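You operate a simulated robot arm through the tools that you are given. There is no shell and no other tool.

You run a simulated robot arm. Do the job below in one go: nothing can be reset, and whatever is moved stays where it is left.

TASK
Wipe the dust off the box lid, then put the yellow plate on.
Fine: the plate lies under the plates lid; blue cloth, back in its place; close the plates lid again; leave the catches. Where these are worked on the way, their far stop is far enough and under half their travel is too little: plates lid. What is to be rubbed or washed off counts as gone when no trace of it is left.

The check looks at the end state, three seconds after you hand in, the way a careful person would. Anything else that was tipped, shoved, dropped, spilled or broken makes it a failure. Lids that push on must go on centred and level and be pressed home; caps that screw on are set level and turned clockwise until they are tight. Flat cloth is picked up by pressing the open fingertips on it (5 to 10 N) and closing them slowly along it; thin cloth reads only 2 to 8 mm in the jaws.

THE ROBOT
A 5-joint arm with a two-finger parallel gripper, fixed in place. Base frame: the origin is at the foot of the arm, x ahead of it, y to its left, z up; the work surface is at about z = 85. Lengths are in cm, angles in rad, forces in N, time in s.
It reaches about 113.4 cm from its shoulder. Its first joint turns from -2.601 to 2.601 rad. Payload 1.57 kg.
The tool frame sits at the grasp point between the pads (the TCP): z along the fingers, y along the line on which they close. The tips reach 3 cm beyond it. Largest opening 11 cm; finger width 2.4, thickness 1.2; the body of the gripper, 4.8 by 11.2 cm, starts 7.8 cm behind the TCP.
Orientation is that of the tool frame in the base frame, as [roll, pitch, yaw] about the fixed x, y, z axes, in that order (R = Rz(yaw) Ry(pitch) Rx(roll)). With the fingers straight down and closing along the base's y, the tool's x points along the base's -x, its y along +y and its z along -z.

THE INTERFACE
- The arm moves only by the tool arm_command. Its argument "steps" is a list of rows, each a list of 7 numbers: the shift along the tool's x, y, z in cm, then the turn, a rotation vector about the tool's x, y, z in rad, then the finger opening in cm, from 0 to 11. In form: [[x, y, z, wx, wy, wz, grip], ...]. A call has 1 to 20 rows; each row is the pose to reach, as a shift and turn from the pose commanded when the call began, along the tool's axes at that moment. Each row takes 0.2 s and may step no farther than 5 cm and 0.15 rad from the row before; otherwise, or with a gripper value out of range, the whole call is refused. Where a pose cannot be reached the arm comes as near as it can. A force on the tool above 40 N (or 10 N above the force at the start of the call, whichever is more), or a blocked arm, ends the call early, and 0.2 s more pass. Each finger travels about 15.3 cm/s and halts on what it meets, pressing with about 23 N; the grip force reading is that of the motor and also rises with nothing between the fingers. The clock runs only during rows and for 0.2 s after the last one: add rows that repeat a pose to give the fingers time. It gives the time, the measured TCP pose, the force on the tool (base axes), the opening and the grip force at its end, in the units of the frame above (readings bear some noise), with the torque about the TCP (base axes, N m) and any sound that the robot's microphone picked up.
- Cameras (640 x 400 px; columns grow to the right, rows downward): "scene" is fixed at [40.23, -50.02, 158.98]; the picture's right is [0.56, -0.83, 0.00], its down [-0.57, -0.38, -0.73] and it looks along [0.60, 0.41, -0.69] (base axes); focal length 345 px, centre (320, 200). "wrist" rides on the gripper at [7, 1.6, -14.1] in the tool frame; the picture's right is [-0.23, 0.97, 0.00], its down [-0.86, -0.20, -0.48] and it looks along [-0.47, -0.11, 0.88] (tool axes); focal length 222 px, centre (320, 200). There is no depth. A picture from a camera that has moved, and an enlarged one, comes with that camera's place and axes in the base frame and with its lens.
- capture(camera): a new picture of that camera. The clock stands still meanwhile.
- lift_body(by): slides the trunk up (or, below 0, down) by that many cm; the arm rides with it, the base frame stays. It gives what a move gives, with no picture.
- close_up(camera, box): a new picture of the part [left, top, right, bottom] of that camera's present view, enlarged. The clock stands still meanwhile.
- hand_in(): hands the job in; it is judged then, once.

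Nothing tells you positions but the pictures and the camera data. Unless the task says otherwise, let go and move clear before handing in.

The tools are called after ">>>" by a JSON object that holds its "op" and its "data". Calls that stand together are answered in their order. arm_command: Moves the arm, as the interface text tells. Its arguments: {"type":"object","properties":{"steps":{"type":"array","items":{"type":"array","items":{"type":"number"}}}},"required":["steps"]} The other tools are called the same way: lift_body (by) slides the trunk up or down; capture (camera) takes a picture; close_up (camera, box) takes an enlarged picture of a part of a camera's view; hand_in () hands the job in.

At the start:

```text
clock: 0.0
position: [66.19, -15.98, 115.98]
tool_rot: [-3.141, 0.001, 3.141]
ft_force: [-0.4, 0.4, 0.2]
wrist_torque: [0.01, -0.02, 0.0]
finger_gap: 10.98
grasp_force: 0.0
trunk travel left (down, up): [-89.4, 7.6]
```

scene: 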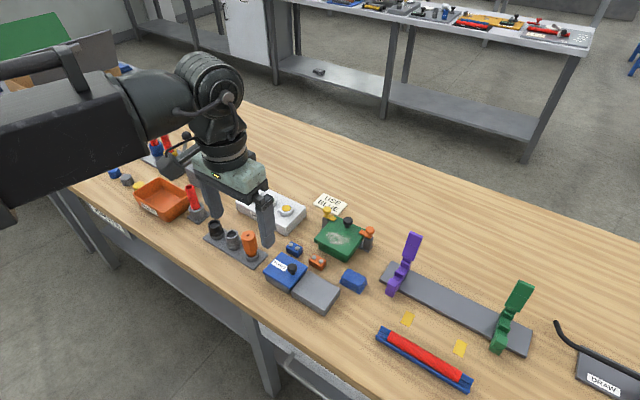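
wrist: 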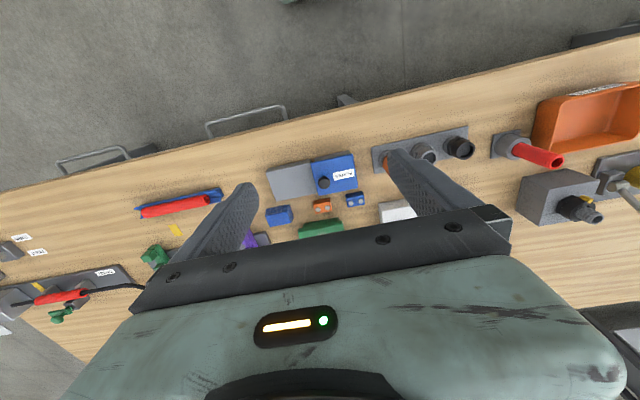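

I see a workbench with several small objects; a green box with catches and a blue/grey box labelled something near the middle. I'll look closer before moving.

>>> {"op": "close_up", "data": {"camera": "scene", "box": [220, 180, 400, 320]}}

>>> {"op": "close_up", "data": {"camera": "scene", "box": [360, 220, 640, 400]}}

>>> {"op": "close_up", "data": {"camera": "scene", "box": [80, 120, 300, 280]}}

>>> {"op": "close_up", "data": {"camera": "wrist", "box": [240, 120, 480, 260]}}

```text
2.86 times, centred on (310, 250) of scene
camera zoom: at [40.23, -50.02, 158.98], right [0.56, -0.83, 0.0], down [-0.57, -0.38, -0.73], along [0.6, 0.41, -0.69], focal length 986 px, centre (349, 57)
```

zoom: 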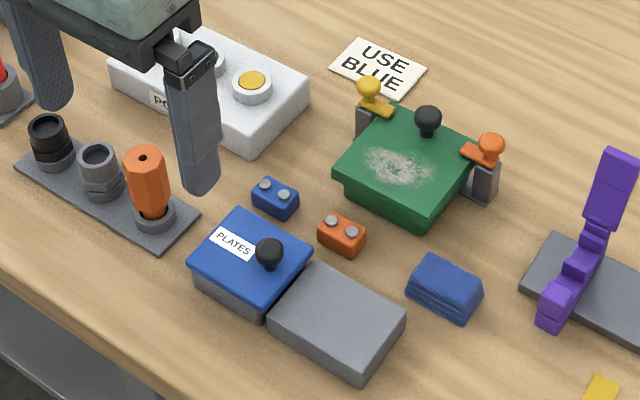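

```text
2.22 times, centred on (500, 310) of scene
camera zoom: at [40.23, -50.02, 158.98], right [0.56, -0.83, 0.0], down [-0.57, -0.38, -0.73], along [0.6, 0.41, -0.69], focal length 766 px, centre (-80, -44)
```

zoom: 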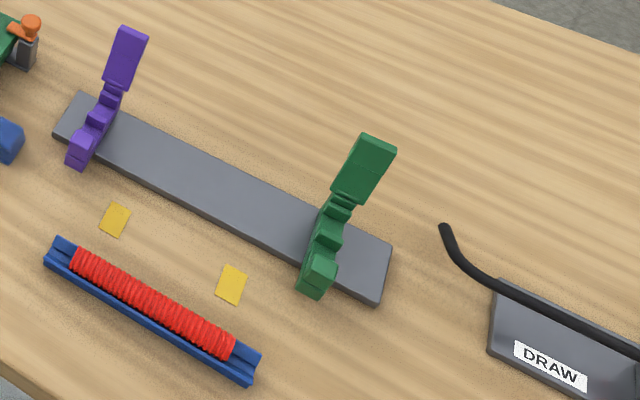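

```text
2.50 times, centred on (190, 200) of scene
camera zoom: at [40.23, -50.02, 158.98], right [0.56, -0.83, 0.0], down [-0.57, -0.38, -0.73], along [0.6, 0.41, -0.69], focal length 862 px, centre (645, 200)
```

zoom: 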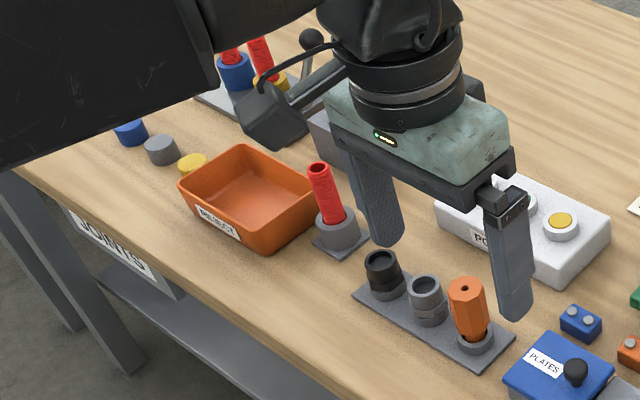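

```text
2.67 times, centred on (360, 190) of wrist
camera zoom: at [59.13, -14.34, 130.21], right [0.23, 0.97, 0.0], down [0.86, -0.2, 0.48], along [0.47, -0.11, -0.88], focal length 592 px, centre (213, 227)
```

zoom: 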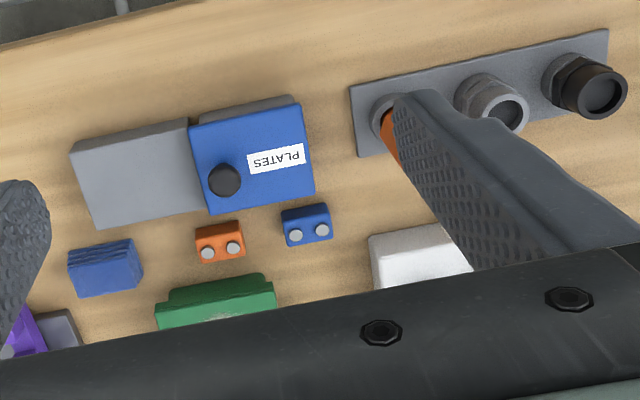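

The green box with the dusty lid, two catches and a knob sits at about (90, -22); the blue "PLATES" lid is at about (75, -16), with a grey shelf beside it, and the blue folded cloth is at about (84, -30). I'll move the wrist camera over them for a better view.

>>> {"op": "arm_command", "data": {"steps": [[-4, 0, -1, 0, 0, 0, 11], [-8, 0, -2, 0, 0, 0, 11], [-12, 0, -3, 0, 0, 0, 11], [-16, 0, -4, 0, 0, 0, 11], [-19, 0, -4, 0, 0, 0, 11], [-19, 0, -4, 0, 0, 0, 11]]}}

>>> {"op": "capture", "data": {"camera": "wrist"}}

>>> {"op": "capture", "data": {"camera": "scene"}}

```text
clock: 1.4
position: [85.26, -15.77, 116.06]
tool_rot: [3.141, 0.0, 3.142]
ft_force: [-1.1, -0.3, -0.3]
wrist_torque: [0.02, 0.03, -0.03]
finger_gap: 11.0
grasp_force: 0.0
out of reach, approached as far as the arm can: row 1, 2, 3, 4, 5, 6
trunk travel left (down, up): [-89.4, 7.6]
```

```text
taken
camera wrist: at [78.15, -14.08, 130.21], right [0.23, 0.97, 0.0], down [0.85, -0.2, 0.48], along [0.47, -0.11, -0.88], focal length 222 px, centre (320, 200)
```

wrist: 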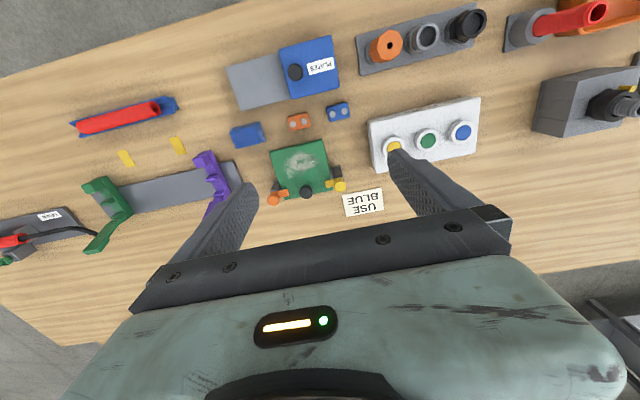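

```text
taken
```

scene: 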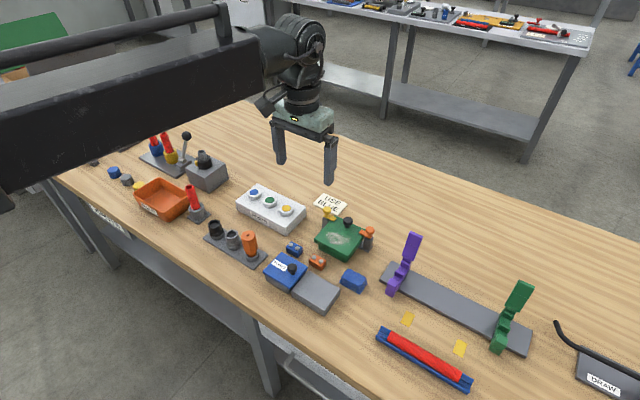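

I now have a top-ish view of the boxes, cloth and loose plates. I'll zoom in on these.

>>> {"op": "close_up", "data": {"camera": "wrist", "box": [215, 90, 375, 215]}}

>>> {"op": "close_up", "data": {"camera": "wrist", "box": [260, 130, 350, 205]}}

>>> {"op": "close_up", "data": {"camera": "wrist", "box": [220, 30, 350, 120]}}

>>> {"op": "close_up", "data": {"camera": "scene", "box": [310, 195, 390, 265]}}

>>> {"op": "close_up", "data": {"camera": "scene", "box": [255, 235, 375, 320]}}

```text
3.20 times, centred on (295, 152) of wrist
camera zoom: at [78.15, -14.08, 130.21], right [0.23, 0.97, 0.0], down [0.85, -0.2, 0.48], along [0.47, -0.11, -0.88], focal length 711 px, centre (400, 352)
```

zoom: 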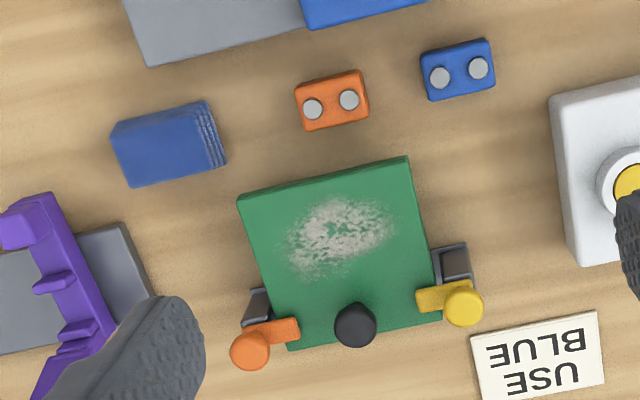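

```text
5.33 times, centred on (305, 168) of wrist
camera zoom: at [78.15, -14.08, 130.21], right [0.23, 0.97, 0.0], down [0.85, -0.2, 0.48], along [0.47, -0.11, -0.88], focal length 1185 px, centre (400, 373)
```

zoom: 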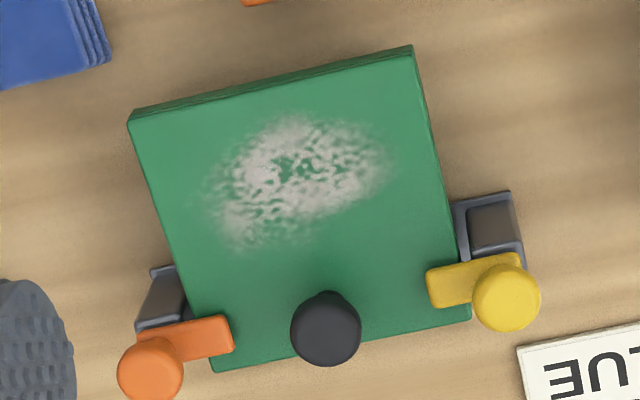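

```text
4.44 times, centred on (285, 75) of wrist
camera zoom: at [78.15, -14.08, 130.21], right [0.23, 0.97, 0.0], down [0.85, -0.2, 0.48], along [0.47, -0.11, -0.88], focal length 987 px, centre (476, 756)
```

zoom: 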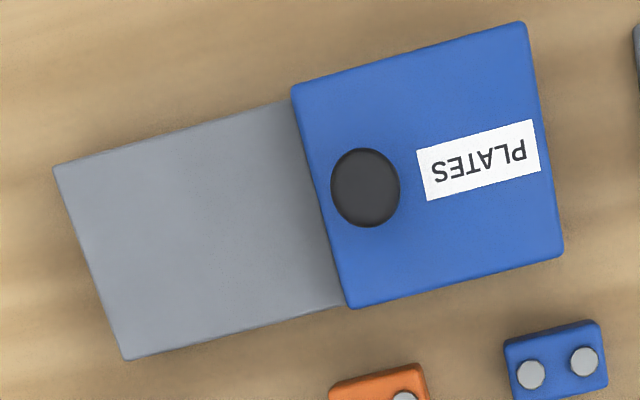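

```text
5.71 times, centred on (350, 230) of scene
camera zoom: at [40.23, -50.02, 158.98], right [0.56, -0.83, 0.0], down [-0.57, -0.38, -0.73], along [0.6, 0.41, -0.69], focal length 1971 px, centre (149, 29)
```

zoom: 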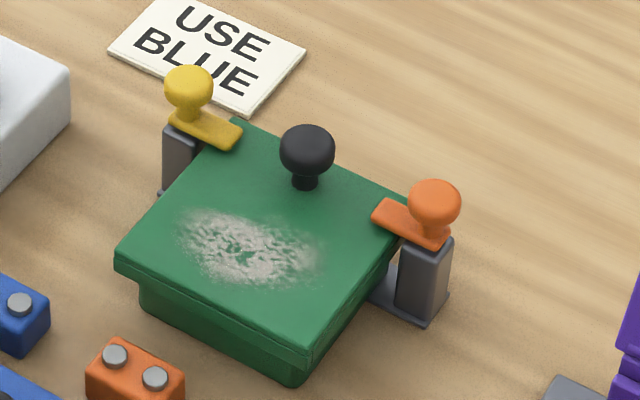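

```text
4.71 times, centred on (315, 278) of scene
camera zoom: at [40.23, -50.02, 158.98], right [0.56, -0.83, 0.0], down [-0.57, -0.38, -0.73], along [0.6, 0.41, -0.69], focal length 1623 px, centre (344, -165)
```

zoom: 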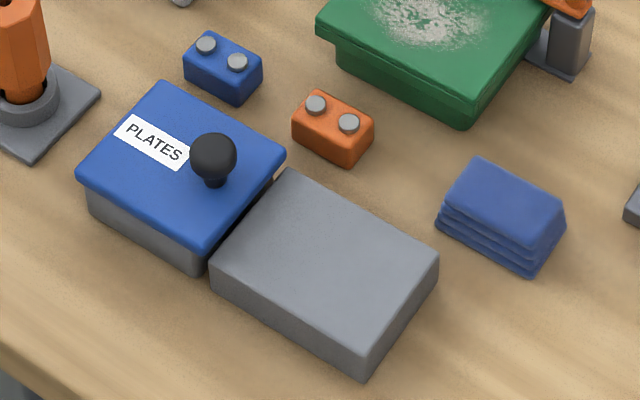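

The green box lid spans about x 88–98, y -26 to -16 with its top near z 89, dust on the near half and the knob and catches at the far edge. The plates lid is at about (76.6, -15.3) with its knob at (76.5, -17.5), and a shelf at z≈88 extends towards -y. Next I go above the cloth at about (84.6, -29.9).

>>> {"op": "arm_command", "data": {"steps": [[0.2, -3.5, 3, 0, 0, 0, 11], [0.4, -7, 6, 0, 0, 0, 11], [0.6, -10.5, 9, 0, 0, 0, 11], [0.6, -14.1, 12, 0, 0, 0, 11], [0.6, -14.1, 14, 0, 0, 0, 11], [0.6, -14.1, 14, 0, 0, 0, 11]]}}

>>> {"op": "capture", "data": {"camera": "wrist"}}

>>> {"op": "capture", "data": {"camera": "scene"}}

```text
clock: 2.8
position: [84.83, -29.81, 116.06]
tool_rot: [-3.141, -0.002, -3.141]
ft_force: [-0.4, -0.7, -0.5]
wrist_torque: [-0.01, -0.01, 0.02]
finger_gap: 11.01
grasp_force: 0.0
out of reach, approached as far as the arm can: row 1, 2, 3, 4, 5, 6
trunk travel left (down, up): [-89.4, 7.6]
```

```text
taken
camera wrist: at [77.73, -28.34, 130.2], right [0.23, 0.97, 0.0], down [0.86, -0.2, 0.48], along [0.47, -0.11, -0.88], focal length 222 px, centre (320, 200)
```

wrist: 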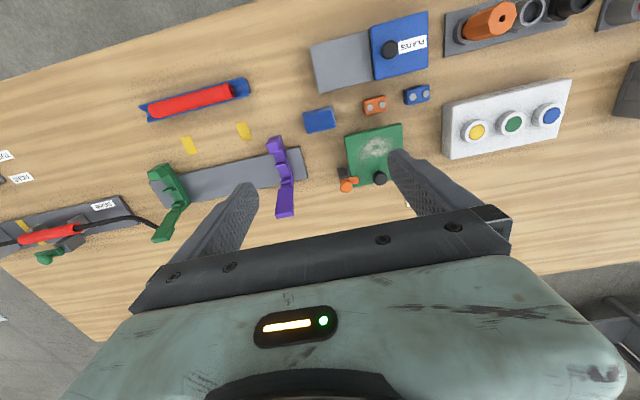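

```text
taken
```

scene: 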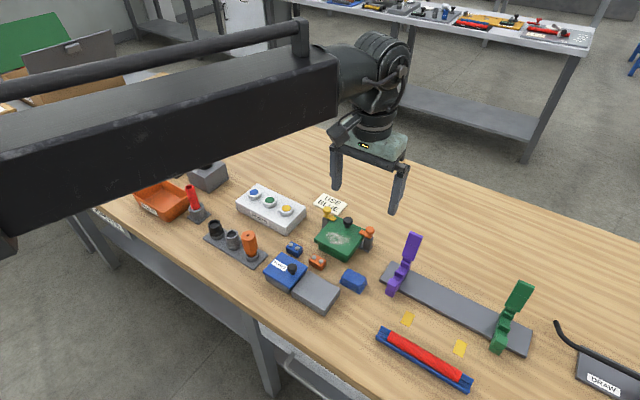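

The arm holds z≈116 whatever I command, so height seems to come from the trunk. I'll lower the trunk by 10 as a test and watch the pose.

>>> {"op": "lift_body", "data": {"by": -10}}

>>> {"op": "capture", "data": {"camera": "wrist"}}

```text
clock: 4.1
position: [84.67, -29.89, 106.12]
tool_rot: [3.14, 0.0, -3.141]
ft_force: [-0.3, 0.8, -0.8]
wrist_torque: [0.0, -0.05, 0.03]
finger_gap: 11.0
grasp_force: 0.1
trunk travel left (down, up): [-79.4, 17.6]
```

```text
taken
camera wrist: at [77.73, -28.33, 120.21], right [0.23, 0.97, 0.0], down [0.86, -0.2, 0.48], along [0.47, -0.11, -0.88], focal length 222 px, centre (320, 200)
```

wrist: 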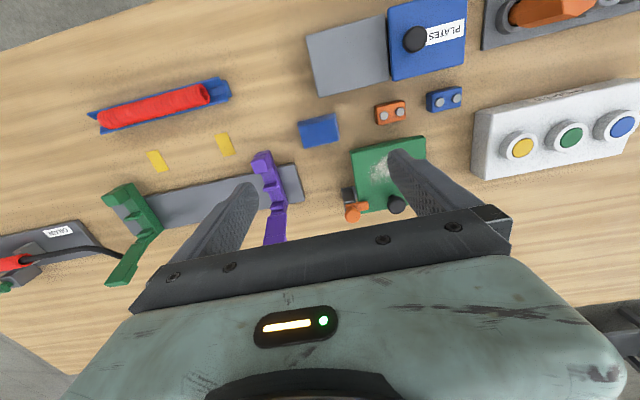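

The trunk sets the height and the tool stays straight down above the cloth. I'll narrow the fingers to 8 cm so they stay clear of the purple bracket, then lower further to look.

>>> {"op": "arm_command", "data": {"steps": [[0, 0, 0, 0, 0, 0, 8], [0, 0, 0, 0, 0, 0, 8]]}}

>>> {"op": "lift_body", "data": {"by": -9}}

>>> {"op": "capture", "data": {"camera": "wrist"}}

>>> {"op": "close_up", "data": {"camera": "wrist", "box": [260, 100, 390, 220]}}

>>> {"op": "close_up", "data": {"camera": "scene", "box": [290, 200, 420, 310]}}

```text
clock: 4.7
position: [84.82, -29.94, 106.12]
tool_rot: [-3.141, 0.0, 3.14]
ft_force: [1.0, 0.7, 0.1]
wrist_torque: [0.0, 0.0, 0.0]
finger_gap: 8.02
grasp_force: 0.0
trunk travel left (down, up): [-79.4, 17.6]
```

```text
clock: 6.0
position: [84.72, -29.93, 97.04]
tool_rot: [-3.14, -0.001, 3.141]
ft_force: [-0.9, -0.6, -0.1]
wrist_torque: [-0.03, 0.04, -0.02]
finger_gap: 7.99
grasp_force: 0.0
trunk travel left (down, up): [-70.4, 26.6]
```

```text
taken
camera wrist: at [77.73, -28.33, 111.21], right [0.23, 0.97, 0.0], down [0.86, -0.2, 0.48], along [0.47, -0.11, -0.88], focal length 222 px, centre (320, 200)
```

wrist: 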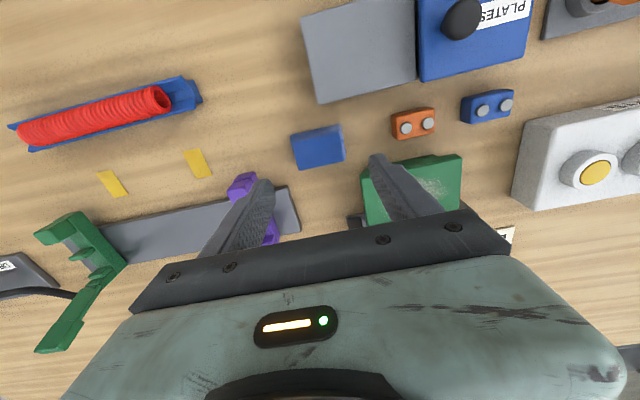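

```text
3.33 times, centred on (325, 160) of wrist
camera zoom: at [77.73, -28.33, 111.21], right [0.23, 0.97, 0.0], down [0.86, -0.2, 0.48], along [0.47, -0.11, -0.88], focal length 740 px, centre (303, 333)
```

zoom: 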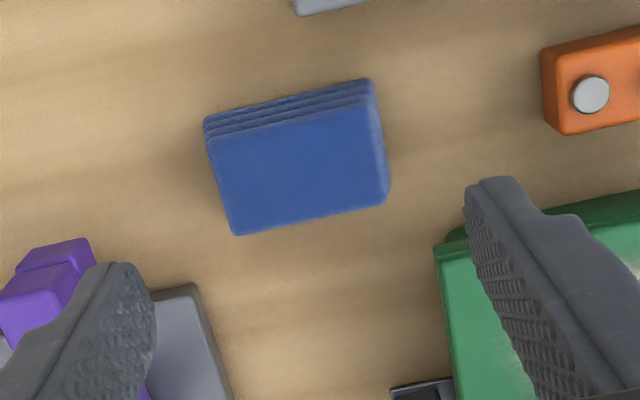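

```text
3.64 times, centred on (355, 255) of scene
camera zoom: at [40.23, -50.02, 158.98], right [0.56, -0.83, 0.0], down [-0.57, -0.38, -0.73], along [0.6, 0.41, -0.69], focal length 1254 px, centre (193, 0)
```

zoom: 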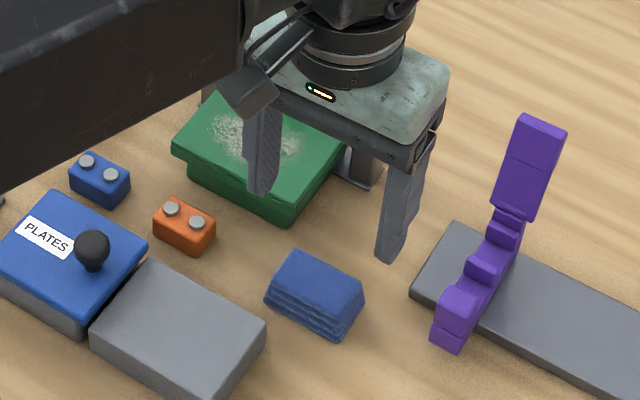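

The cloth's top centre measures about (84.6, -29.9), 5.4 cm along y by 3.1 cm along x and about 2.1 cm tall, right under the TCP. I'll lower so the tips straddle its upper half.

>>> {"op": "lift_body", "data": {"by": -6}}

>>> {"op": "close_up", "data": {"camera": "wrist", "box": [240, 120, 400, 240]}}

>>> {"op": "close_up", "data": {"camera": "scene", "box": [310, 220, 400, 310]}}

```text
clock: 7.0
position: [84.74, -29.87, 91.03]
tool_rot: [-3.142, 0.0, -3.14]
ft_force: [-0.1, 0.5, 1.1]
wrist_torque: [-0.01, -0.01, 0.0]
finger_gap: 7.97
grasp_force: 0.1
trunk travel left (down, up): [-64.4, 32.6]
```

```text
3.33 times, centred on (320, 180) of wrist
camera zoom: at [77.72, -28.33, 105.21], right [0.23, 0.97, 0.0], down [0.86, -0.2, 0.48], along [0.47, -0.11, -0.88], focal length 740 px, centre (320, 267)
```

zoom: 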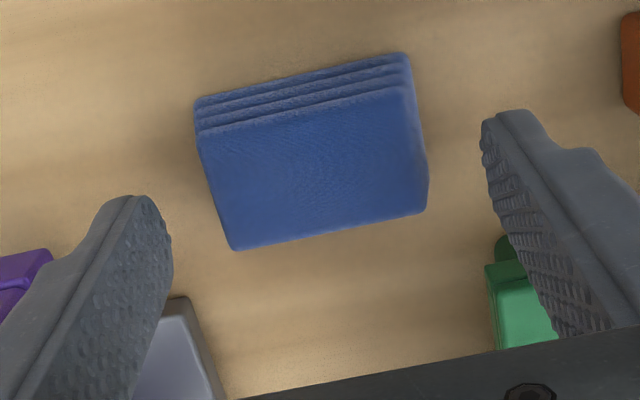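

```text
4.44 times, centred on (355, 265) of scene
camera zoom: at [40.23, -50.02, 158.98], right [0.56, -0.83, 0.0], down [-0.57, -0.38, -0.73], along [0.6, 0.41, -0.69], focal length 1533 px, centre (164, -89)
```

zoom: 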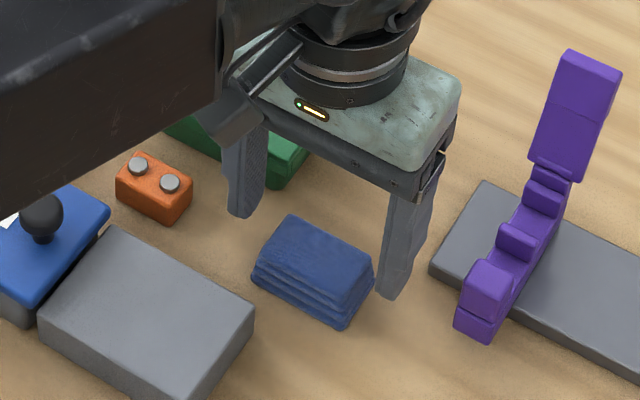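

The fingers straddle the cloth centrally, and the tips are still about 1 cm above its top. I'll go down 2 cm and close gently.

>>> {"op": "lift_body", "data": {"by": -2.1}}

>>> {"op": "arm_command", "data": {"steps": [[0.1, 0, 0, 0, 0, 0, 7], [0.1, 0, 0, 0, 0, 0, 6], [0.1, 0, 0, 0, 0, 0, 5.4], [0.1, 0, 0, 0, 0, 0, 5.0], [0.1, 0, 0, 0, 0, 0, 4.6], [0.1, 0, 0, 0, 0, 0, 4.6]]}}

>>> {"op": "close_up", "data": {"camera": "wrist", "box": [240, 120, 400, 240]}}

>>> {"op": "close_up", "data": {"camera": "scene", "box": [310, 220, 400, 310]}}

```text
clock: 7.7
position: [84.71, -29.89, 88.96]
tool_rot: [-3.14, 0.001, -3.141]
ft_force: [0.2, 0.0, 0.6]
wrist_torque: [0.0, 0.01, 0.03]
finger_gap: 7.99
grasp_force: 0.0
trunk travel left (down, up): [-62.3, 34.7]
```

```text
clock: 9.1
position: [84.72, -29.95, 88.96]
tool_rot: [3.141, 0.001, -3.141]
ft_force: [1.0, 0.1, 0.3]
wrist_torque: [0.0, -0.06, -0.02]
finger_gap: 5.9
grasp_force: 23.0
trunk travel left (down, up): [-62.3, 34.7]
```

```text
3.33 times, centred on (320, 180) of wrist
camera zoom: at [77.64, -28.33, 103.11], right [0.23, 0.97, 0.0], down [0.86, -0.2, 0.48], along [0.47, -0.11, -0.88], focal length 740 px, centre (320, 267)
```

zoom: 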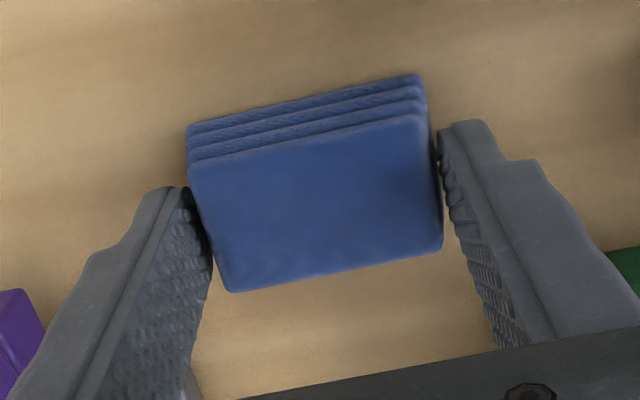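

```text
4.44 times, centred on (355, 265) of scene
camera zoom: at [40.23, -50.02, 158.98], right [0.56, -0.83, 0.0], down [-0.57, -0.38, -0.73], along [0.6, 0.41, -0.69], focal length 1533 px, centre (164, -89)
```

zoom: 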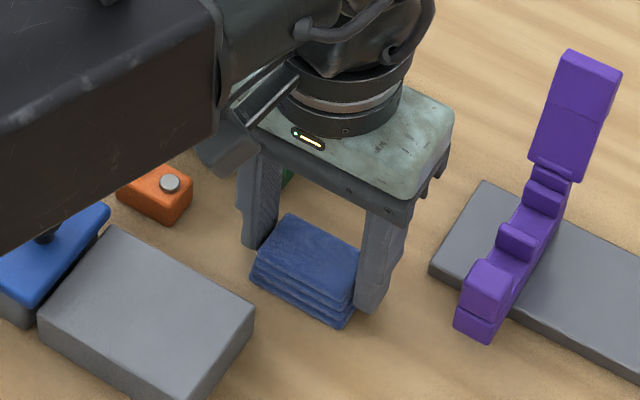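

The cloth is held firmly (gap 5.9, 23 N) and has not moved from its place, with the TCP at (84.64, -29.93, 89.0). I'll lift it clear.

>>> {"op": "lift_body", "data": {"by": 10.5}}

>>> {"op": "close_up", "data": {"camera": "wrist", "box": [240, 120, 400, 240]}}

>>> {"op": "close_up", "data": {"camera": "scene", "box": [300, 190, 420, 310]}}

```text
clock: 10.4
position: [84.75, -29.88, 99.4]
tool_rot: [3.14, -0.001, 3.141]
ft_force: [0.8, -0.7, -0.9]
wrist_torque: [-0.01, -0.02, 0.0]
finger_gap: 5.93
grasp_force: 23.1
trunk travel left (down, up): [-72.8, 24.2]
```

```text
3.33 times, centred on (320, 180) of wrist
camera zoom: at [77.66, -28.33, 113.59], right [0.23, 0.97, 0.0], down [0.86, -0.2, 0.48], along [0.47, -0.11, -0.88], focal length 740 px, centre (320, 267)
```

zoom: 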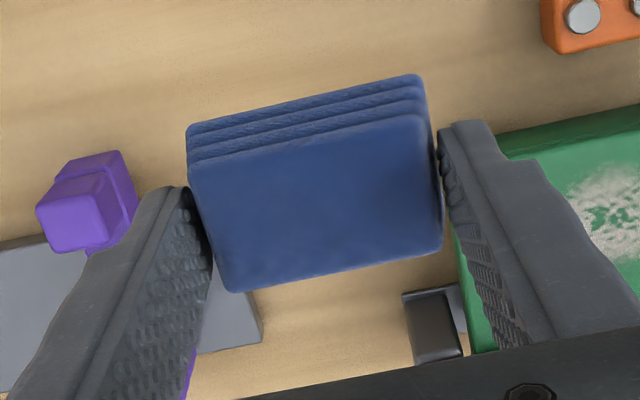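

```text
3.33 times, centred on (360, 250) of scene
camera zoom: at [40.23, -50.02, 158.98], right [0.56, -0.83, 0.0], down [-0.57, -0.38, -0.73], along [0.6, 0.41, -0.69], focal length 1150 px, centre (187, 33)
```

zoom: 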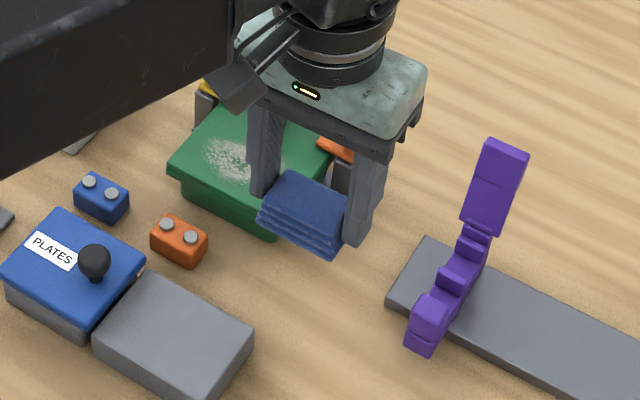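

The cloth came up level in the grip. Next I carry it above the dust centre at (91.5, -21), staying high over the knob and catches.

>>> {"op": "arm_command", "data": {"steps": [[-1.7, 2.2, 0, 0, 0, 0, 4.6], [-3.4, 4.5, 0, 0, 0, 0, 4.6], [-5.1, 6.7, 0, 0, 0, 0, 4.6], [-6.86, 8.93, 0, 0, 0, 0, 4.6], [-6.86, 8.93, 0, 0, 0, 0, 4.6]]}}

>>> {"op": "capture", "data": {"camera": "wrist"}}

>>> {"op": "close_up", "data": {"camera": "scene", "box": [290, 170, 420, 290]}}

```text
clock: 11.6
position: [91.45, -20.82, 99.49]
tool_rot: [3.141, 0.0, 3.142]
ft_force: [0.4, 0.4, -1.0]
wrist_torque: [-0.02, 0.0, 0.0]
finger_gap: 5.94
grasp_force: 23.1
trunk travel left (down, up): [-72.8, 24.2]
```

```text
taken
camera wrist: at [84.45, -19.32, 113.6], right [0.23, 0.97, 0.0], down [0.86, -0.2, 0.48], along [0.47, -0.11, -0.88], focal length 222 px, centre (320, 200)
```

wrist: 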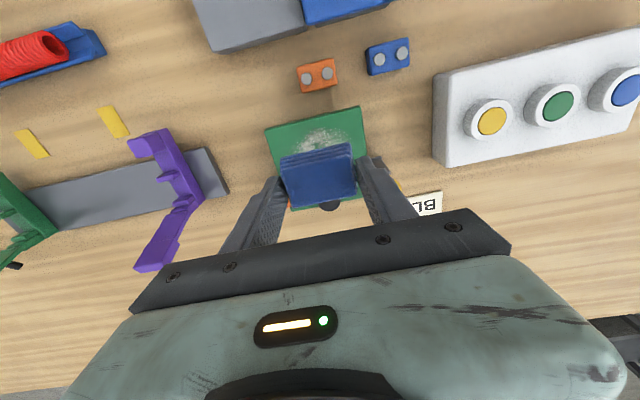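

```text
3.33 times, centred on (355, 230) of scene
camera zoom: at [40.23, -50.02, 158.98], right [0.56, -0.83, 0.0], down [-0.57, -0.38, -0.73], along [0.6, 0.41, -0.69], focal length 1150 px, centre (203, 100)
```

zoom: 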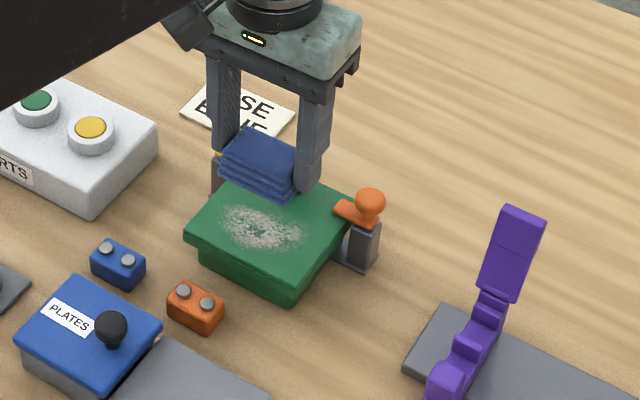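

The cloth hangs over the lid's dusty half. I'll lower to just above contact, then step down while reading the force.

>>> {"op": "lift_body", "data": {"by": -5.5}}

>>> {"op": "close_up", "data": {"camera": "wrist", "box": [240, 100, 400, 220]}}

>>> {"op": "close_up", "data": {"camera": "scene", "box": [300, 190, 400, 280]}}

```text
clock: 12.6
position: [91.34, -20.91, 93.82]
tool_rot: [3.141, 0.0, 3.141]
ft_force: [-0.3, -0.8, -0.5]
wrist_torque: [0.0, 0.01, 0.04]
finger_gap: 5.89
grasp_force: 22.5
trunk travel left (down, up): [-67.3, 29.7]
```

```text
3.33 times, centred on (320, 160) of wrist
camera zoom: at [84.43, -19.37, 108.1], right [0.23, 0.97, 0.0], down [0.86, -0.2, 0.48], along [0.47, -0.11, -0.88], focal length 740 px, centre (320, 333)
```

zoom: 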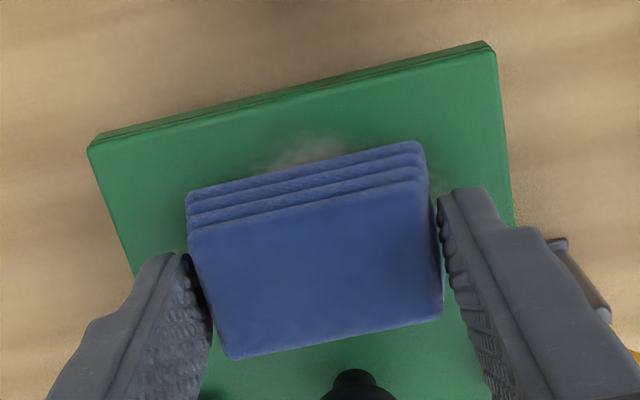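

```text
4.44 times, centred on (350, 235) of scene
camera zoom: at [40.23, -50.02, 158.98], right [0.56, -0.83, 0.0], down [-0.57, -0.38, -0.73], along [0.6, 0.41, -0.69], focal length 1533 px, centre (187, 44)
```

zoom: 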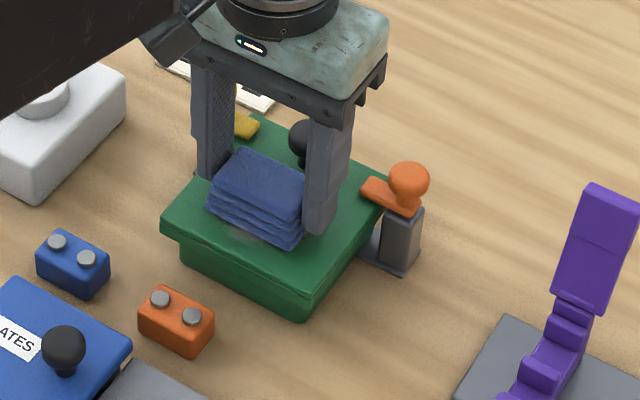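

The cloth is just above the lid and clear of the knob and catches. I'll step down gently until it touches.

>>> {"op": "lift_body", "data": {"by": -0.4}}

>>> {"op": "lift_body", "data": {"by": -0.2}}

```text
clock: 13.1
position: [91.35, -20.82, 93.58]
tool_rot: [-3.141, 0.001, -3.142]
ft_force: [-0.1, -0.2, -0.6]
wrist_torque: [-0.01, 0.01, 0.01]
finger_gap: 5.91
grasp_force: 23.1
trunk travel left (down, up): [-66.9, 30.1]
```

```text
clock: 13.6
position: [91.39, -21.0, 93.45]
tool_rot: [-3.141, 0.003, -3.141]
ft_force: [7.5, -2.0, 22.2]
wrist_torque: [-0.01, -0.14, -0.01]
finger_gap: 5.89
grasp_force: 23.0
trunk travel left (down, up): [-66.7, 30.3]
```

Contact came at TCP z≈93.5 with 22 N, which is more than needed. I'll ease back to a light press.

>>> {"op": "lift_body", "data": {"by": 0.1}}

>>> {"op": "close_up", "data": {"camera": "wrist", "box": [240, 100, 400, 220]}}

```text
clock: 14.2
position: [91.38, -21.03, 93.55]
tool_rot: [3.14, -0.001, -3.14]
ft_force: [3.0, -1.0, 12.5]
wrist_torque: [-0.03, -0.1, 0.0]
finger_gap: 5.87
grasp_force: 22.9
trunk travel left (down, up): [-66.8, 30.2]
```

```text
3.33 times, centred on (320, 160) of wrist
camera zoom: at [84.33, -19.34, 107.67], right [0.23, 0.97, 0.0], down [0.85, -0.2, 0.48], along [0.47, -0.11, -0.88], focal length 740 px, centre (320, 333)
```

zoom: 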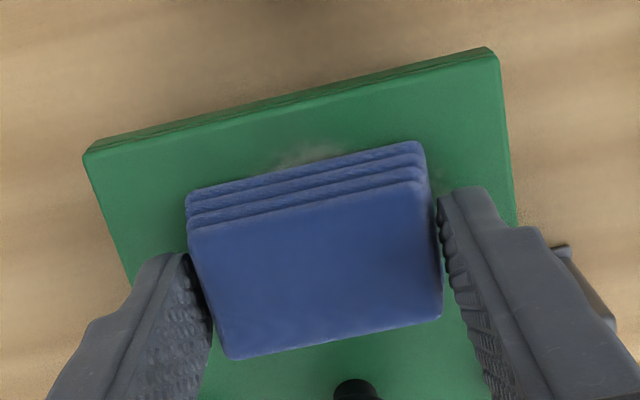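

The press is 12.5 N now; I'll ease slightly more and make a first slow stroke along y to check the drag force.

>>> {"op": "lift_body", "data": {"by": 0.04}}

>>> {"op": "arm_command", "data": {"steps": [[0, -0.6, 0, 0, 0, 0, 4.6], [0, -1.2, 0, 0, 0, 0, 4.6], [0, -1.8, 0, 0, 0, 0, 4.6], [0, -2.4, 0, 0, 0, 0, 4.6]]}}

>>> {"op": "close_up", "data": {"camera": "wrist", "box": [240, 100, 400, 220]}}

>>> {"op": "close_up", "data": {"camera": "scene", "box": [300, 190, 400, 280]}}

```text
clock: 14.7
position: [91.25, -20.94, 93.54]
tool_rot: [-3.141, 0.001, 3.141]
ft_force: [-2.0, 0.0, 4.6]
wrist_torque: [0.0, 0.05, 0.0]
finger_gap: 5.88
grasp_force: 23.0
trunk travel left (down, up): [-66.8, 30.2]
```

```text
clock: 15.7
position: [91.31, -23.21, 93.46]
tool_rot: [-3.141, 0.002, 3.141]
ft_force: [-0.1, 1.1, 3.9]
wrist_torque: [0.1, 0.05, -0.01]
finger_gap: 5.88
grasp_force: 23.2
trunk travel left (down, up): [-66.8, 30.2]
```

```text
3.33 times, centred on (320, 160) of wrist
camera zoom: at [84.38, -21.76, 107.68], right [0.23, 0.97, 0.0], down [0.86, -0.2, 0.48], along [0.47, -0.11, -0.88], focal length 740 px, centre (320, 333)
```

zoom: 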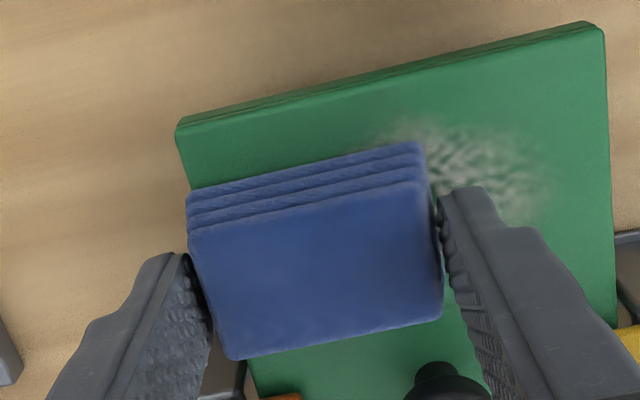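

```text
4.44 times, centred on (350, 235) of scene
camera zoom: at [40.23, -50.02, 158.98], right [0.56, -0.83, 0.0], down [-0.57, -0.38, -0.73], along [0.6, 0.41, -0.69], focal length 1533 px, centre (187, 44)
```

zoom: 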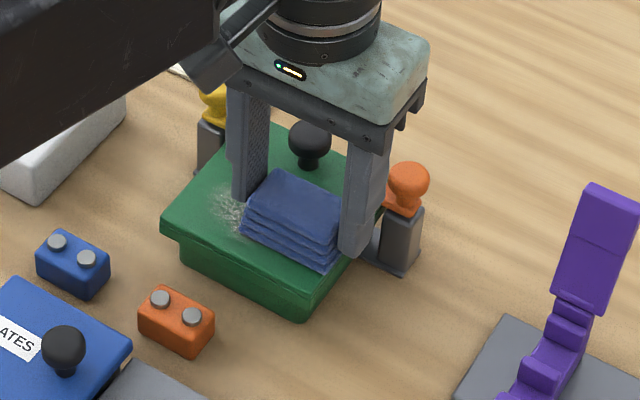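

The light press (about 4 N) slides smoothly and the box stays put. Next come full strokes over the whole dusty area in three overlapping bands.

>>> {"op": "arm_command", "data": {"steps": [[0, 0.9, 0, 0, 0, 0, 4.6], [0, 1.9, 0, 0, 0, 0, 4.6], [0, 2.9, 0, 0, 0, 0, 4.6], [0, 3.9, 0, 0, 0, 0, 4.6], [0, 4.9, 0, 0, 0, 0, 4.6], [0.8, 4.9, 0, 0, 0, 0, 4.6], [1.6, 4.9, 0, 0, 0, 0, 4.6], [1.6, 3.9, 0, 0, 0, 0, 4.6], [1.6, 2.9, 0, 0, 0, 0, 4.6], [1.6, 1.9, 0, 0, 0, 0, 4.6], [1.6, 0.9, 0, 0, 0, 0, 4.6], [1.6, 0, 0, 0, 0, 0, 4.6], [0.5, 0, 0, 0, 0, 0, 4.6], [-0.6, 0, 0, 0, 0, 0, 4.6], [-1.6, 0, 0, 0, 0, 0, 4.6], [-1.6, 1.2, 0, 0, 0, 0, 4.6], [-1.6, 2.4, 0, 0, 0, 0, 4.6], [-1.6, 3.6, 0, 0, 0, 0, 4.6], [-1.6, 4.9, 0, 0, 0, 0, 4.6]]}}

>>> {"op": "close_up", "data": {"camera": "wrist", "box": [220, 80, 420, 230]}}

>>> {"op": "close_up", "data": {"camera": "scene", "box": [300, 190, 400, 280]}}

```text
clock: 19.6
position: [92.78, -18.44, 93.53]
tool_rot: [3.14, 0.004, 3.141]
ft_force: [0.3, -0.6, 3.1]
wrist_torque: [-0.02, 0.06, -0.02]
finger_gap: 5.89
grasp_force: 23.2
out of reach, approached as far as the arm can: row 14, 15, 16, 17, 18, 19
trunk travel left (down, up): [-66.8, 30.2]
```

```text
2.67 times, centred on (320, 155) of wrist
camera zoom: at [85.68, -16.79, 107.65], right [0.23, 0.97, 0.0], down [0.85, -0.2, 0.48], along [0.47, -0.11, -0.88], focal length 592 px, centre (320, 320)
```

zoom: 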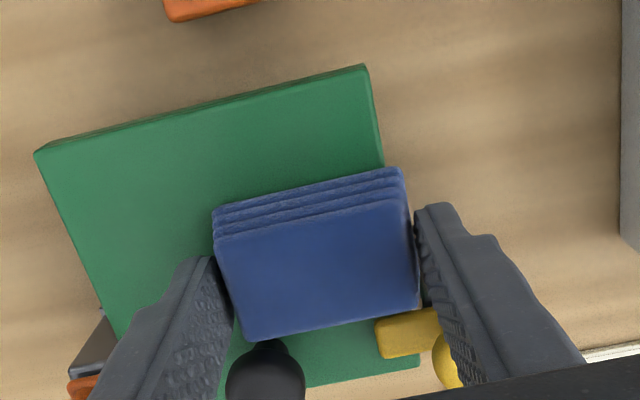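

```text
4.44 times, centred on (350, 235) of scene
camera zoom: at [40.23, -50.02, 158.98], right [0.56, -0.83, 0.0], down [-0.57, -0.38, -0.73], along [0.6, 0.41, -0.69], focal length 1533 px, centre (187, 44)
```

zoom: 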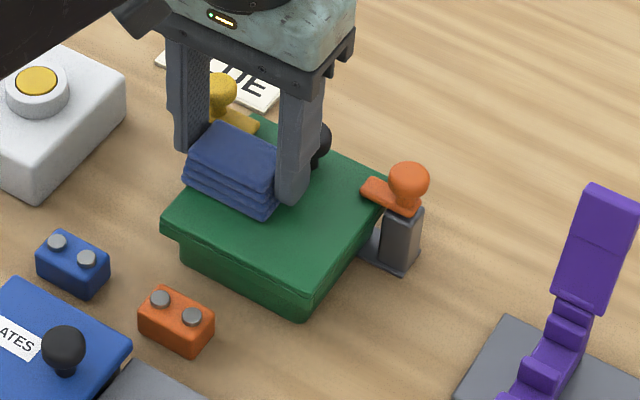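

Visible dust is gone from the uncovered area. I'll make another overlapping set of strokes to be thorough, then lift and inspect.

>>> {"op": "arm_command", "data": {"steps": [[0.3, -1.2, 0, 0, 0, 0, 4.6], [0.7, -2.4, 0, 0, 0, 0, 4.6], [1.0, -3.6, 0, 0, 0, 0, 4.6], [1.2, -4.9, 0, 0, 0, 0, 4.6], [2.0, -4.9, 0, 0, 0, 0, 4.6], [2.4, -3.6, 0, 0, 0, 0, 4.6], [2.4, -2.4, 0, 0, 0, 0, 4.6], [2.4, -1.2, 0, 0, 0, 0, 4.6], [2.4, 0, 0, 0, 0, 0, 4.6], [3.4, 0, 0, 0, 0, 0, 4.6], [3.4, -1.2, 0, 0, 0, 0, 4.6], [3.4, -2.4, 0, 0, 0, 0, 4.6], [3.4, -3.6, 0, 0, 0, 0, 4.6], [3.4, -4.9, 0, 0, 0, 0, 4.6], [2.4, -4.0, 0, 0, 0, 0, 4.6], [1.6, -2.9, 0, 0, 0, 0, 4.6], [1.6, -2.4, 0, 0, 0, 0, 4.6]]}}

>>> {"op": "lift_body", "data": {"by": 7}}

>>> {"op": "close_up", "data": {"camera": "wrist", "box": [220, 80, 420, 230]}}

>>> {"op": "close_up", "data": {"camera": "scene", "box": [300, 190, 400, 280]}}

```text
clock: 23.2
position: [91.08, -20.92, 93.47]
tool_rot: [3.141, -0.001, -3.139]
ft_force: [0.2, -0.7, 4.3]
wrist_torque: [-0.03, -0.01, 0.01]
finger_gap: 5.9
grasp_force: 23.1
trunk travel left (down, up): [-66.8, 30.2]
```

```text
clock: 24.3
position: [91.08, -20.81, 100.49]
tool_rot: [-3.141, 0.001, 3.142]
ft_force: [-1.0, 0.1, 0.0]
wrist_torque: [0.02, 0.0, 0.0]
finger_gap: 5.91
grasp_force: 22.6
trunk travel left (down, up): [-73.8, 23.2]
```

```text
2.67 times, centred on (320, 155) of wrist
camera zoom: at [84.02, -19.17, 114.63], right [0.23, 0.97, 0.0], down [0.86, -0.2, 0.48], along [0.47, -0.11, -0.88], focal length 592 px, centre (320, 320)
```

zoom: 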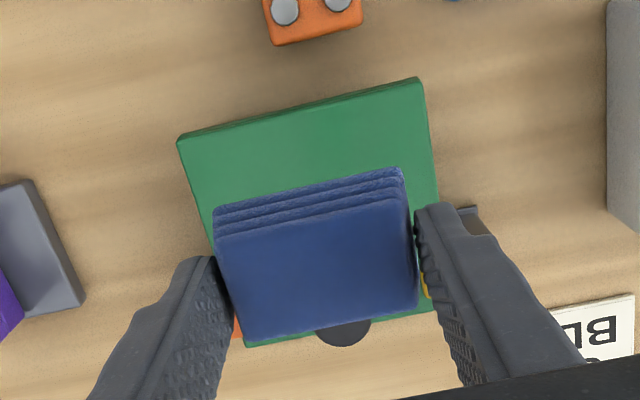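

```text
4.44 times, centred on (350, 235) of scene
camera zoom: at [40.23, -50.02, 158.98], right [0.56, -0.83, 0.0], down [-0.57, -0.38, -0.73], along [0.6, 0.41, -0.69], focal length 1533 px, centre (187, 44)
```

zoom: 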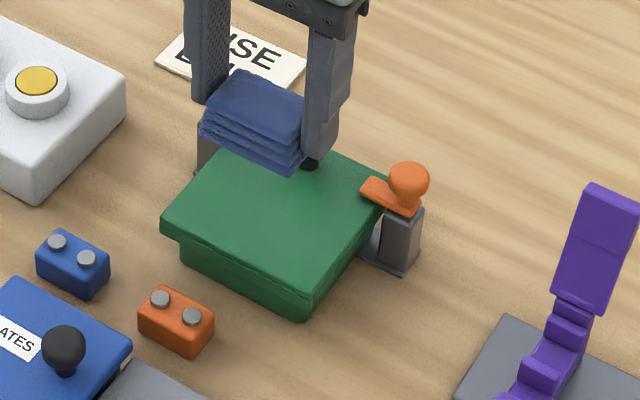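

The lid looks clean in both views. I'll carry the cloth back above its place and inspect the whole lid closely before setting it down.

>>> {"op": "arm_command", "data": {"steps": [[1.6, -2.2, 0, 0, 0, 0, 4.6], [3.2, -4.5, 0, 0, 0, 0, 4.6], [4.8, -6.7, 0, 0, 0, 0, 4.6], [6.38, -9.16, 0, 0, 0, 0, 4.6], [6.38, -9.16, 0, 0, 0, 0, 4.6]]}}

>>> {"op": "close_up", "data": {"camera": "scene", "box": [310, 200, 380, 265]}}

>>> {"op": "capture", "data": {"camera": "wrist"}}

```text
clock: 25.5
position: [84.28, -29.78, 100.42]
tool_rot: [3.141, 0.0, 3.141]
ft_force: [0.0, -0.1, 0.4]
wrist_torque: [0.01, 0.02, 0.02]
finger_gap: 5.91
grasp_force: 23.2
trunk travel left (down, up): [-73.8, 23.2]
```

```text
6.15 times, centred on (345, 232) of scene
camera zoom: at [40.23, -50.02, 158.98], right [0.56, -0.83, 0.0], down [-0.57, -0.38, -0.73], along [0.6, 0.41, -0.69], focal length 2123 px, centre (166, 0)
```

zoom: 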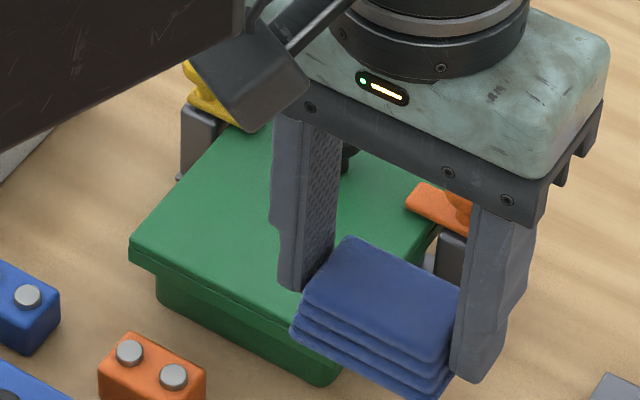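

```text
taken
camera wrist: at [77.33, -28.27, 114.64], right [0.23, 0.97, 0.0], down [0.86, -0.2, 0.48], along [0.47, -0.11, -0.88], focal length 222 px, centre (320, 200)
```

wrist: 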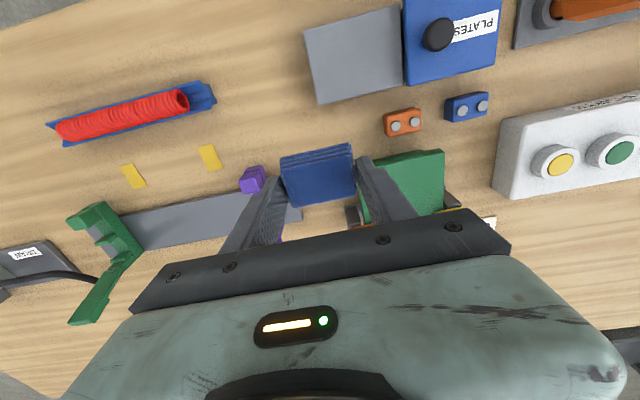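

Back over the cloth's place. I'll zoom in on the lid from this vantage and from the wrist to look for any leftover trace.

>>> {"op": "close_up", "data": {"camera": "wrist", "box": [350, 140, 460, 225]}}

>>> {"op": "arm_command", "data": {"steps": [[3, 0, 0, 0, 0, 0, 4.6], [6, 0, 0, 0, 0, 0, 4.6], [9, 0, 0, 0, 0, 0, 4.6], [9, 0, 0, 0, 0, 0, 4.6]]}}

>>> {"op": "close_up", "data": {"camera": "scene", "box": [310, 200, 380, 265]}}

>>> {"op": "capture", "data": {"camera": "wrist"}}

```text
4.71 times, centred on (405, 182) of wrist
camera zoom: at [77.33, -28.27, 114.64], right [0.23, 0.97, 0.0], down [0.86, -0.2, 0.48], along [0.47, -0.11, -0.88], focal length 1045 px, centre (-80, 282)
```

zoom: 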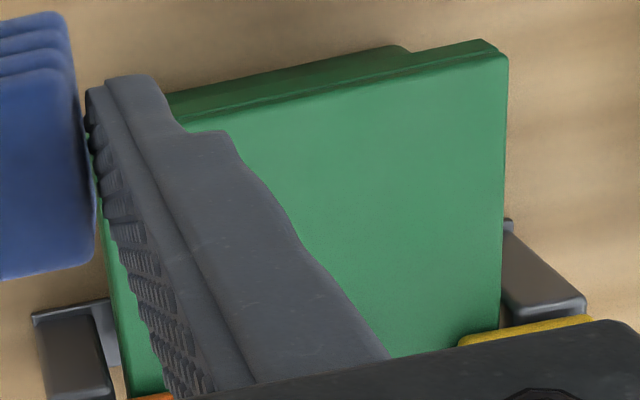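

```text
clock: 26.5
position: [75.46, -29.82, 100.45]
tool_rot: [3.141, 0.0, -3.141]
ft_force: [-1.2, 0.2, 0.3]
wrist_torque: [0.02, 0.0, 0.02]
finger_gap: 5.93
grasp_force: 22.6
trunk travel left (down, up): [-73.8, 23.2]
```

```text
6.15 times, centred on (345, 232) of scene
camera zoom: at [40.23, -50.02, 158.98], right [0.56, -0.83, 0.0], down [-0.57, -0.38, -0.73], along [0.6, 0.41, -0.69], focal length 2123 px, centre (166, 0)
```

zoom: 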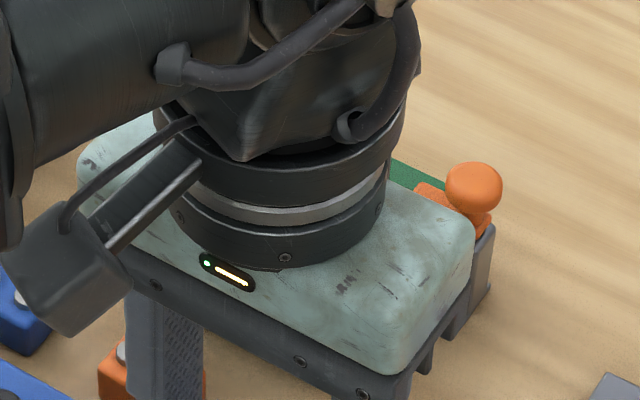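

```text
taken
camera wrist: at [68.48, -28.24, 114.65], right [0.23, 0.97, 0.0], down [0.86, -0.2, 0.48], along [0.47, -0.11, -0.88], focal length 222 px, centre (320, 200)
```

wrist: 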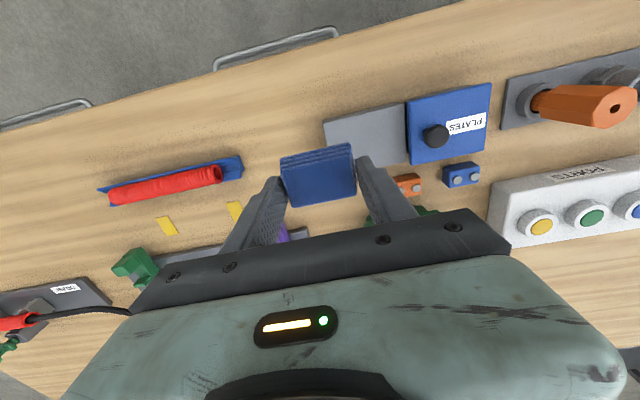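

The wiped region shows no remaining dust in the unobstructed scene view. I'll return the cloth to its exact place (TCP 84.64, -29.93) and set it down.

>>> {"op": "arm_command", "data": {"steps": [[-3, 0, 0, 0, 0, 0, 4.6], [-6, 0, 0, 0, 0, 0, 4.6], [-9.25, -0.06, 0, 0, 0, 0, 4.6], [-9.25, -0.06, 0, 0, 0, 0, 4.6], [-9.25, -0.06, 0, 0, 0, 0, 4.6]]}}

>>> {"op": "lift_body", "data": {"by": -9}}

>>> {"op": "close_up", "data": {"camera": "wrist", "box": [240, 120, 400, 240]}}

>>> {"op": "close_up", "data": {"camera": "scene", "box": [310, 220, 400, 310]}}

```text
clock: 27.7
position: [84.75, -30.02, 100.53]
tool_rot: [3.142, -0.002, 3.14]
ft_force: [0.3, 0.2, 0.1]
wrist_torque: [-0.01, 0.01, 0.01]
finger_gap: 5.91
grasp_force: 22.8
trunk travel left (down, up): [-73.8, 23.2]
```

```text
clock: 29.0
position: [84.76, -30.01, 91.51]
tool_rot: [-3.141, 0.002, -3.142]
ft_force: [0.1, 0.6, -0.1]
wrist_torque: [0.0, -0.01, -0.02]
finger_gap: 5.9
grasp_force: 23.1
trunk travel left (down, up): [-64.8, 32.2]
```

```text
3.33 times, centred on (320, 180) of wrist
camera zoom: at [77.65, -28.43, 105.65], right [0.23, 0.97, 0.0], down [0.86, -0.2, 0.48], along [0.47, -0.11, -0.88], focal length 740 px, centre (320, 267)
```

zoom: 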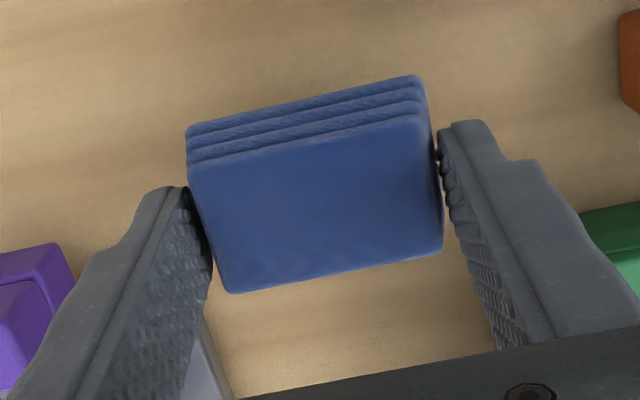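

```text
4.44 times, centred on (355, 265) of scene
camera zoom: at [40.23, -50.02, 158.98], right [0.56, -0.83, 0.0], down [-0.57, -0.38, -0.73], along [0.6, 0.41, -0.69], focal length 1533 px, centre (164, -89)
```

zoom: 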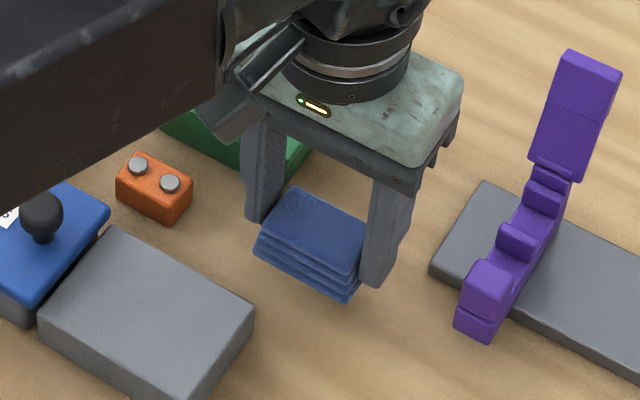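

Almost exactly aligned; I'll trim y by +0.09 and lower to the original height.

>>> {"op": "arm_command", "data": {"steps": [[0.0, 0.09, 0, 0, 0, 0, 4.6], [0.0, 0.09, 0, 0, 0, 0, 4.6]]}}

>>> {"op": "lift_body", "data": {"by": -2.4}}

>>> {"op": "lift_body", "data": {"by": -0.06}}

```text
clock: 29.6
position: [84.81, -29.95, 91.41]
tool_rot: [3.141, 0.0, -3.142]
ft_force: [0.3, 0.0, -0.6]
wrist_torque: [-0.01, 0.01, -0.02]
finger_gap: 5.9
grasp_force: 22.9
trunk travel left (down, up): [-64.8, 32.2]
```

```text
clock: 30.3
position: [84.79, -29.84, 89.14]
tool_rot: [-3.14, 0.0, -3.141]
ft_force: [-0.5, -0.1, -0.4]
wrist_torque: [0.01, 0.01, -0.01]
finger_gap: 5.92
grasp_force: 22.8
trunk travel left (down, up): [-62.4, 34.6]
```

```text
clock: 30.8
position: [84.67, -30.06, 89.05]
tool_rot: [-3.141, -0.001, 3.142]
ft_force: [-0.4, -0.6, -0.6]
wrist_torque: [-0.01, -0.01, 0.01]
finger_gap: 5.9
grasp_force: 22.8
trunk travel left (down, up): [-62.3, 34.7]
```

No contact force yet; a touch lower.

>>> {"op": "lift_body", "data": {"by": -0.06}}

```text
clock: 31.3
position: [84.77, -29.92, 88.88]
tool_rot: [3.141, 0.0, 3.141]
ft_force: [-0.4, -0.3, 0.1]
wrist_torque: [0.03, 0.01, 0.01]
finger_gap: 5.88
grasp_force: 23.3
trunk travel left (down, up): [-62.3, 34.7]
```

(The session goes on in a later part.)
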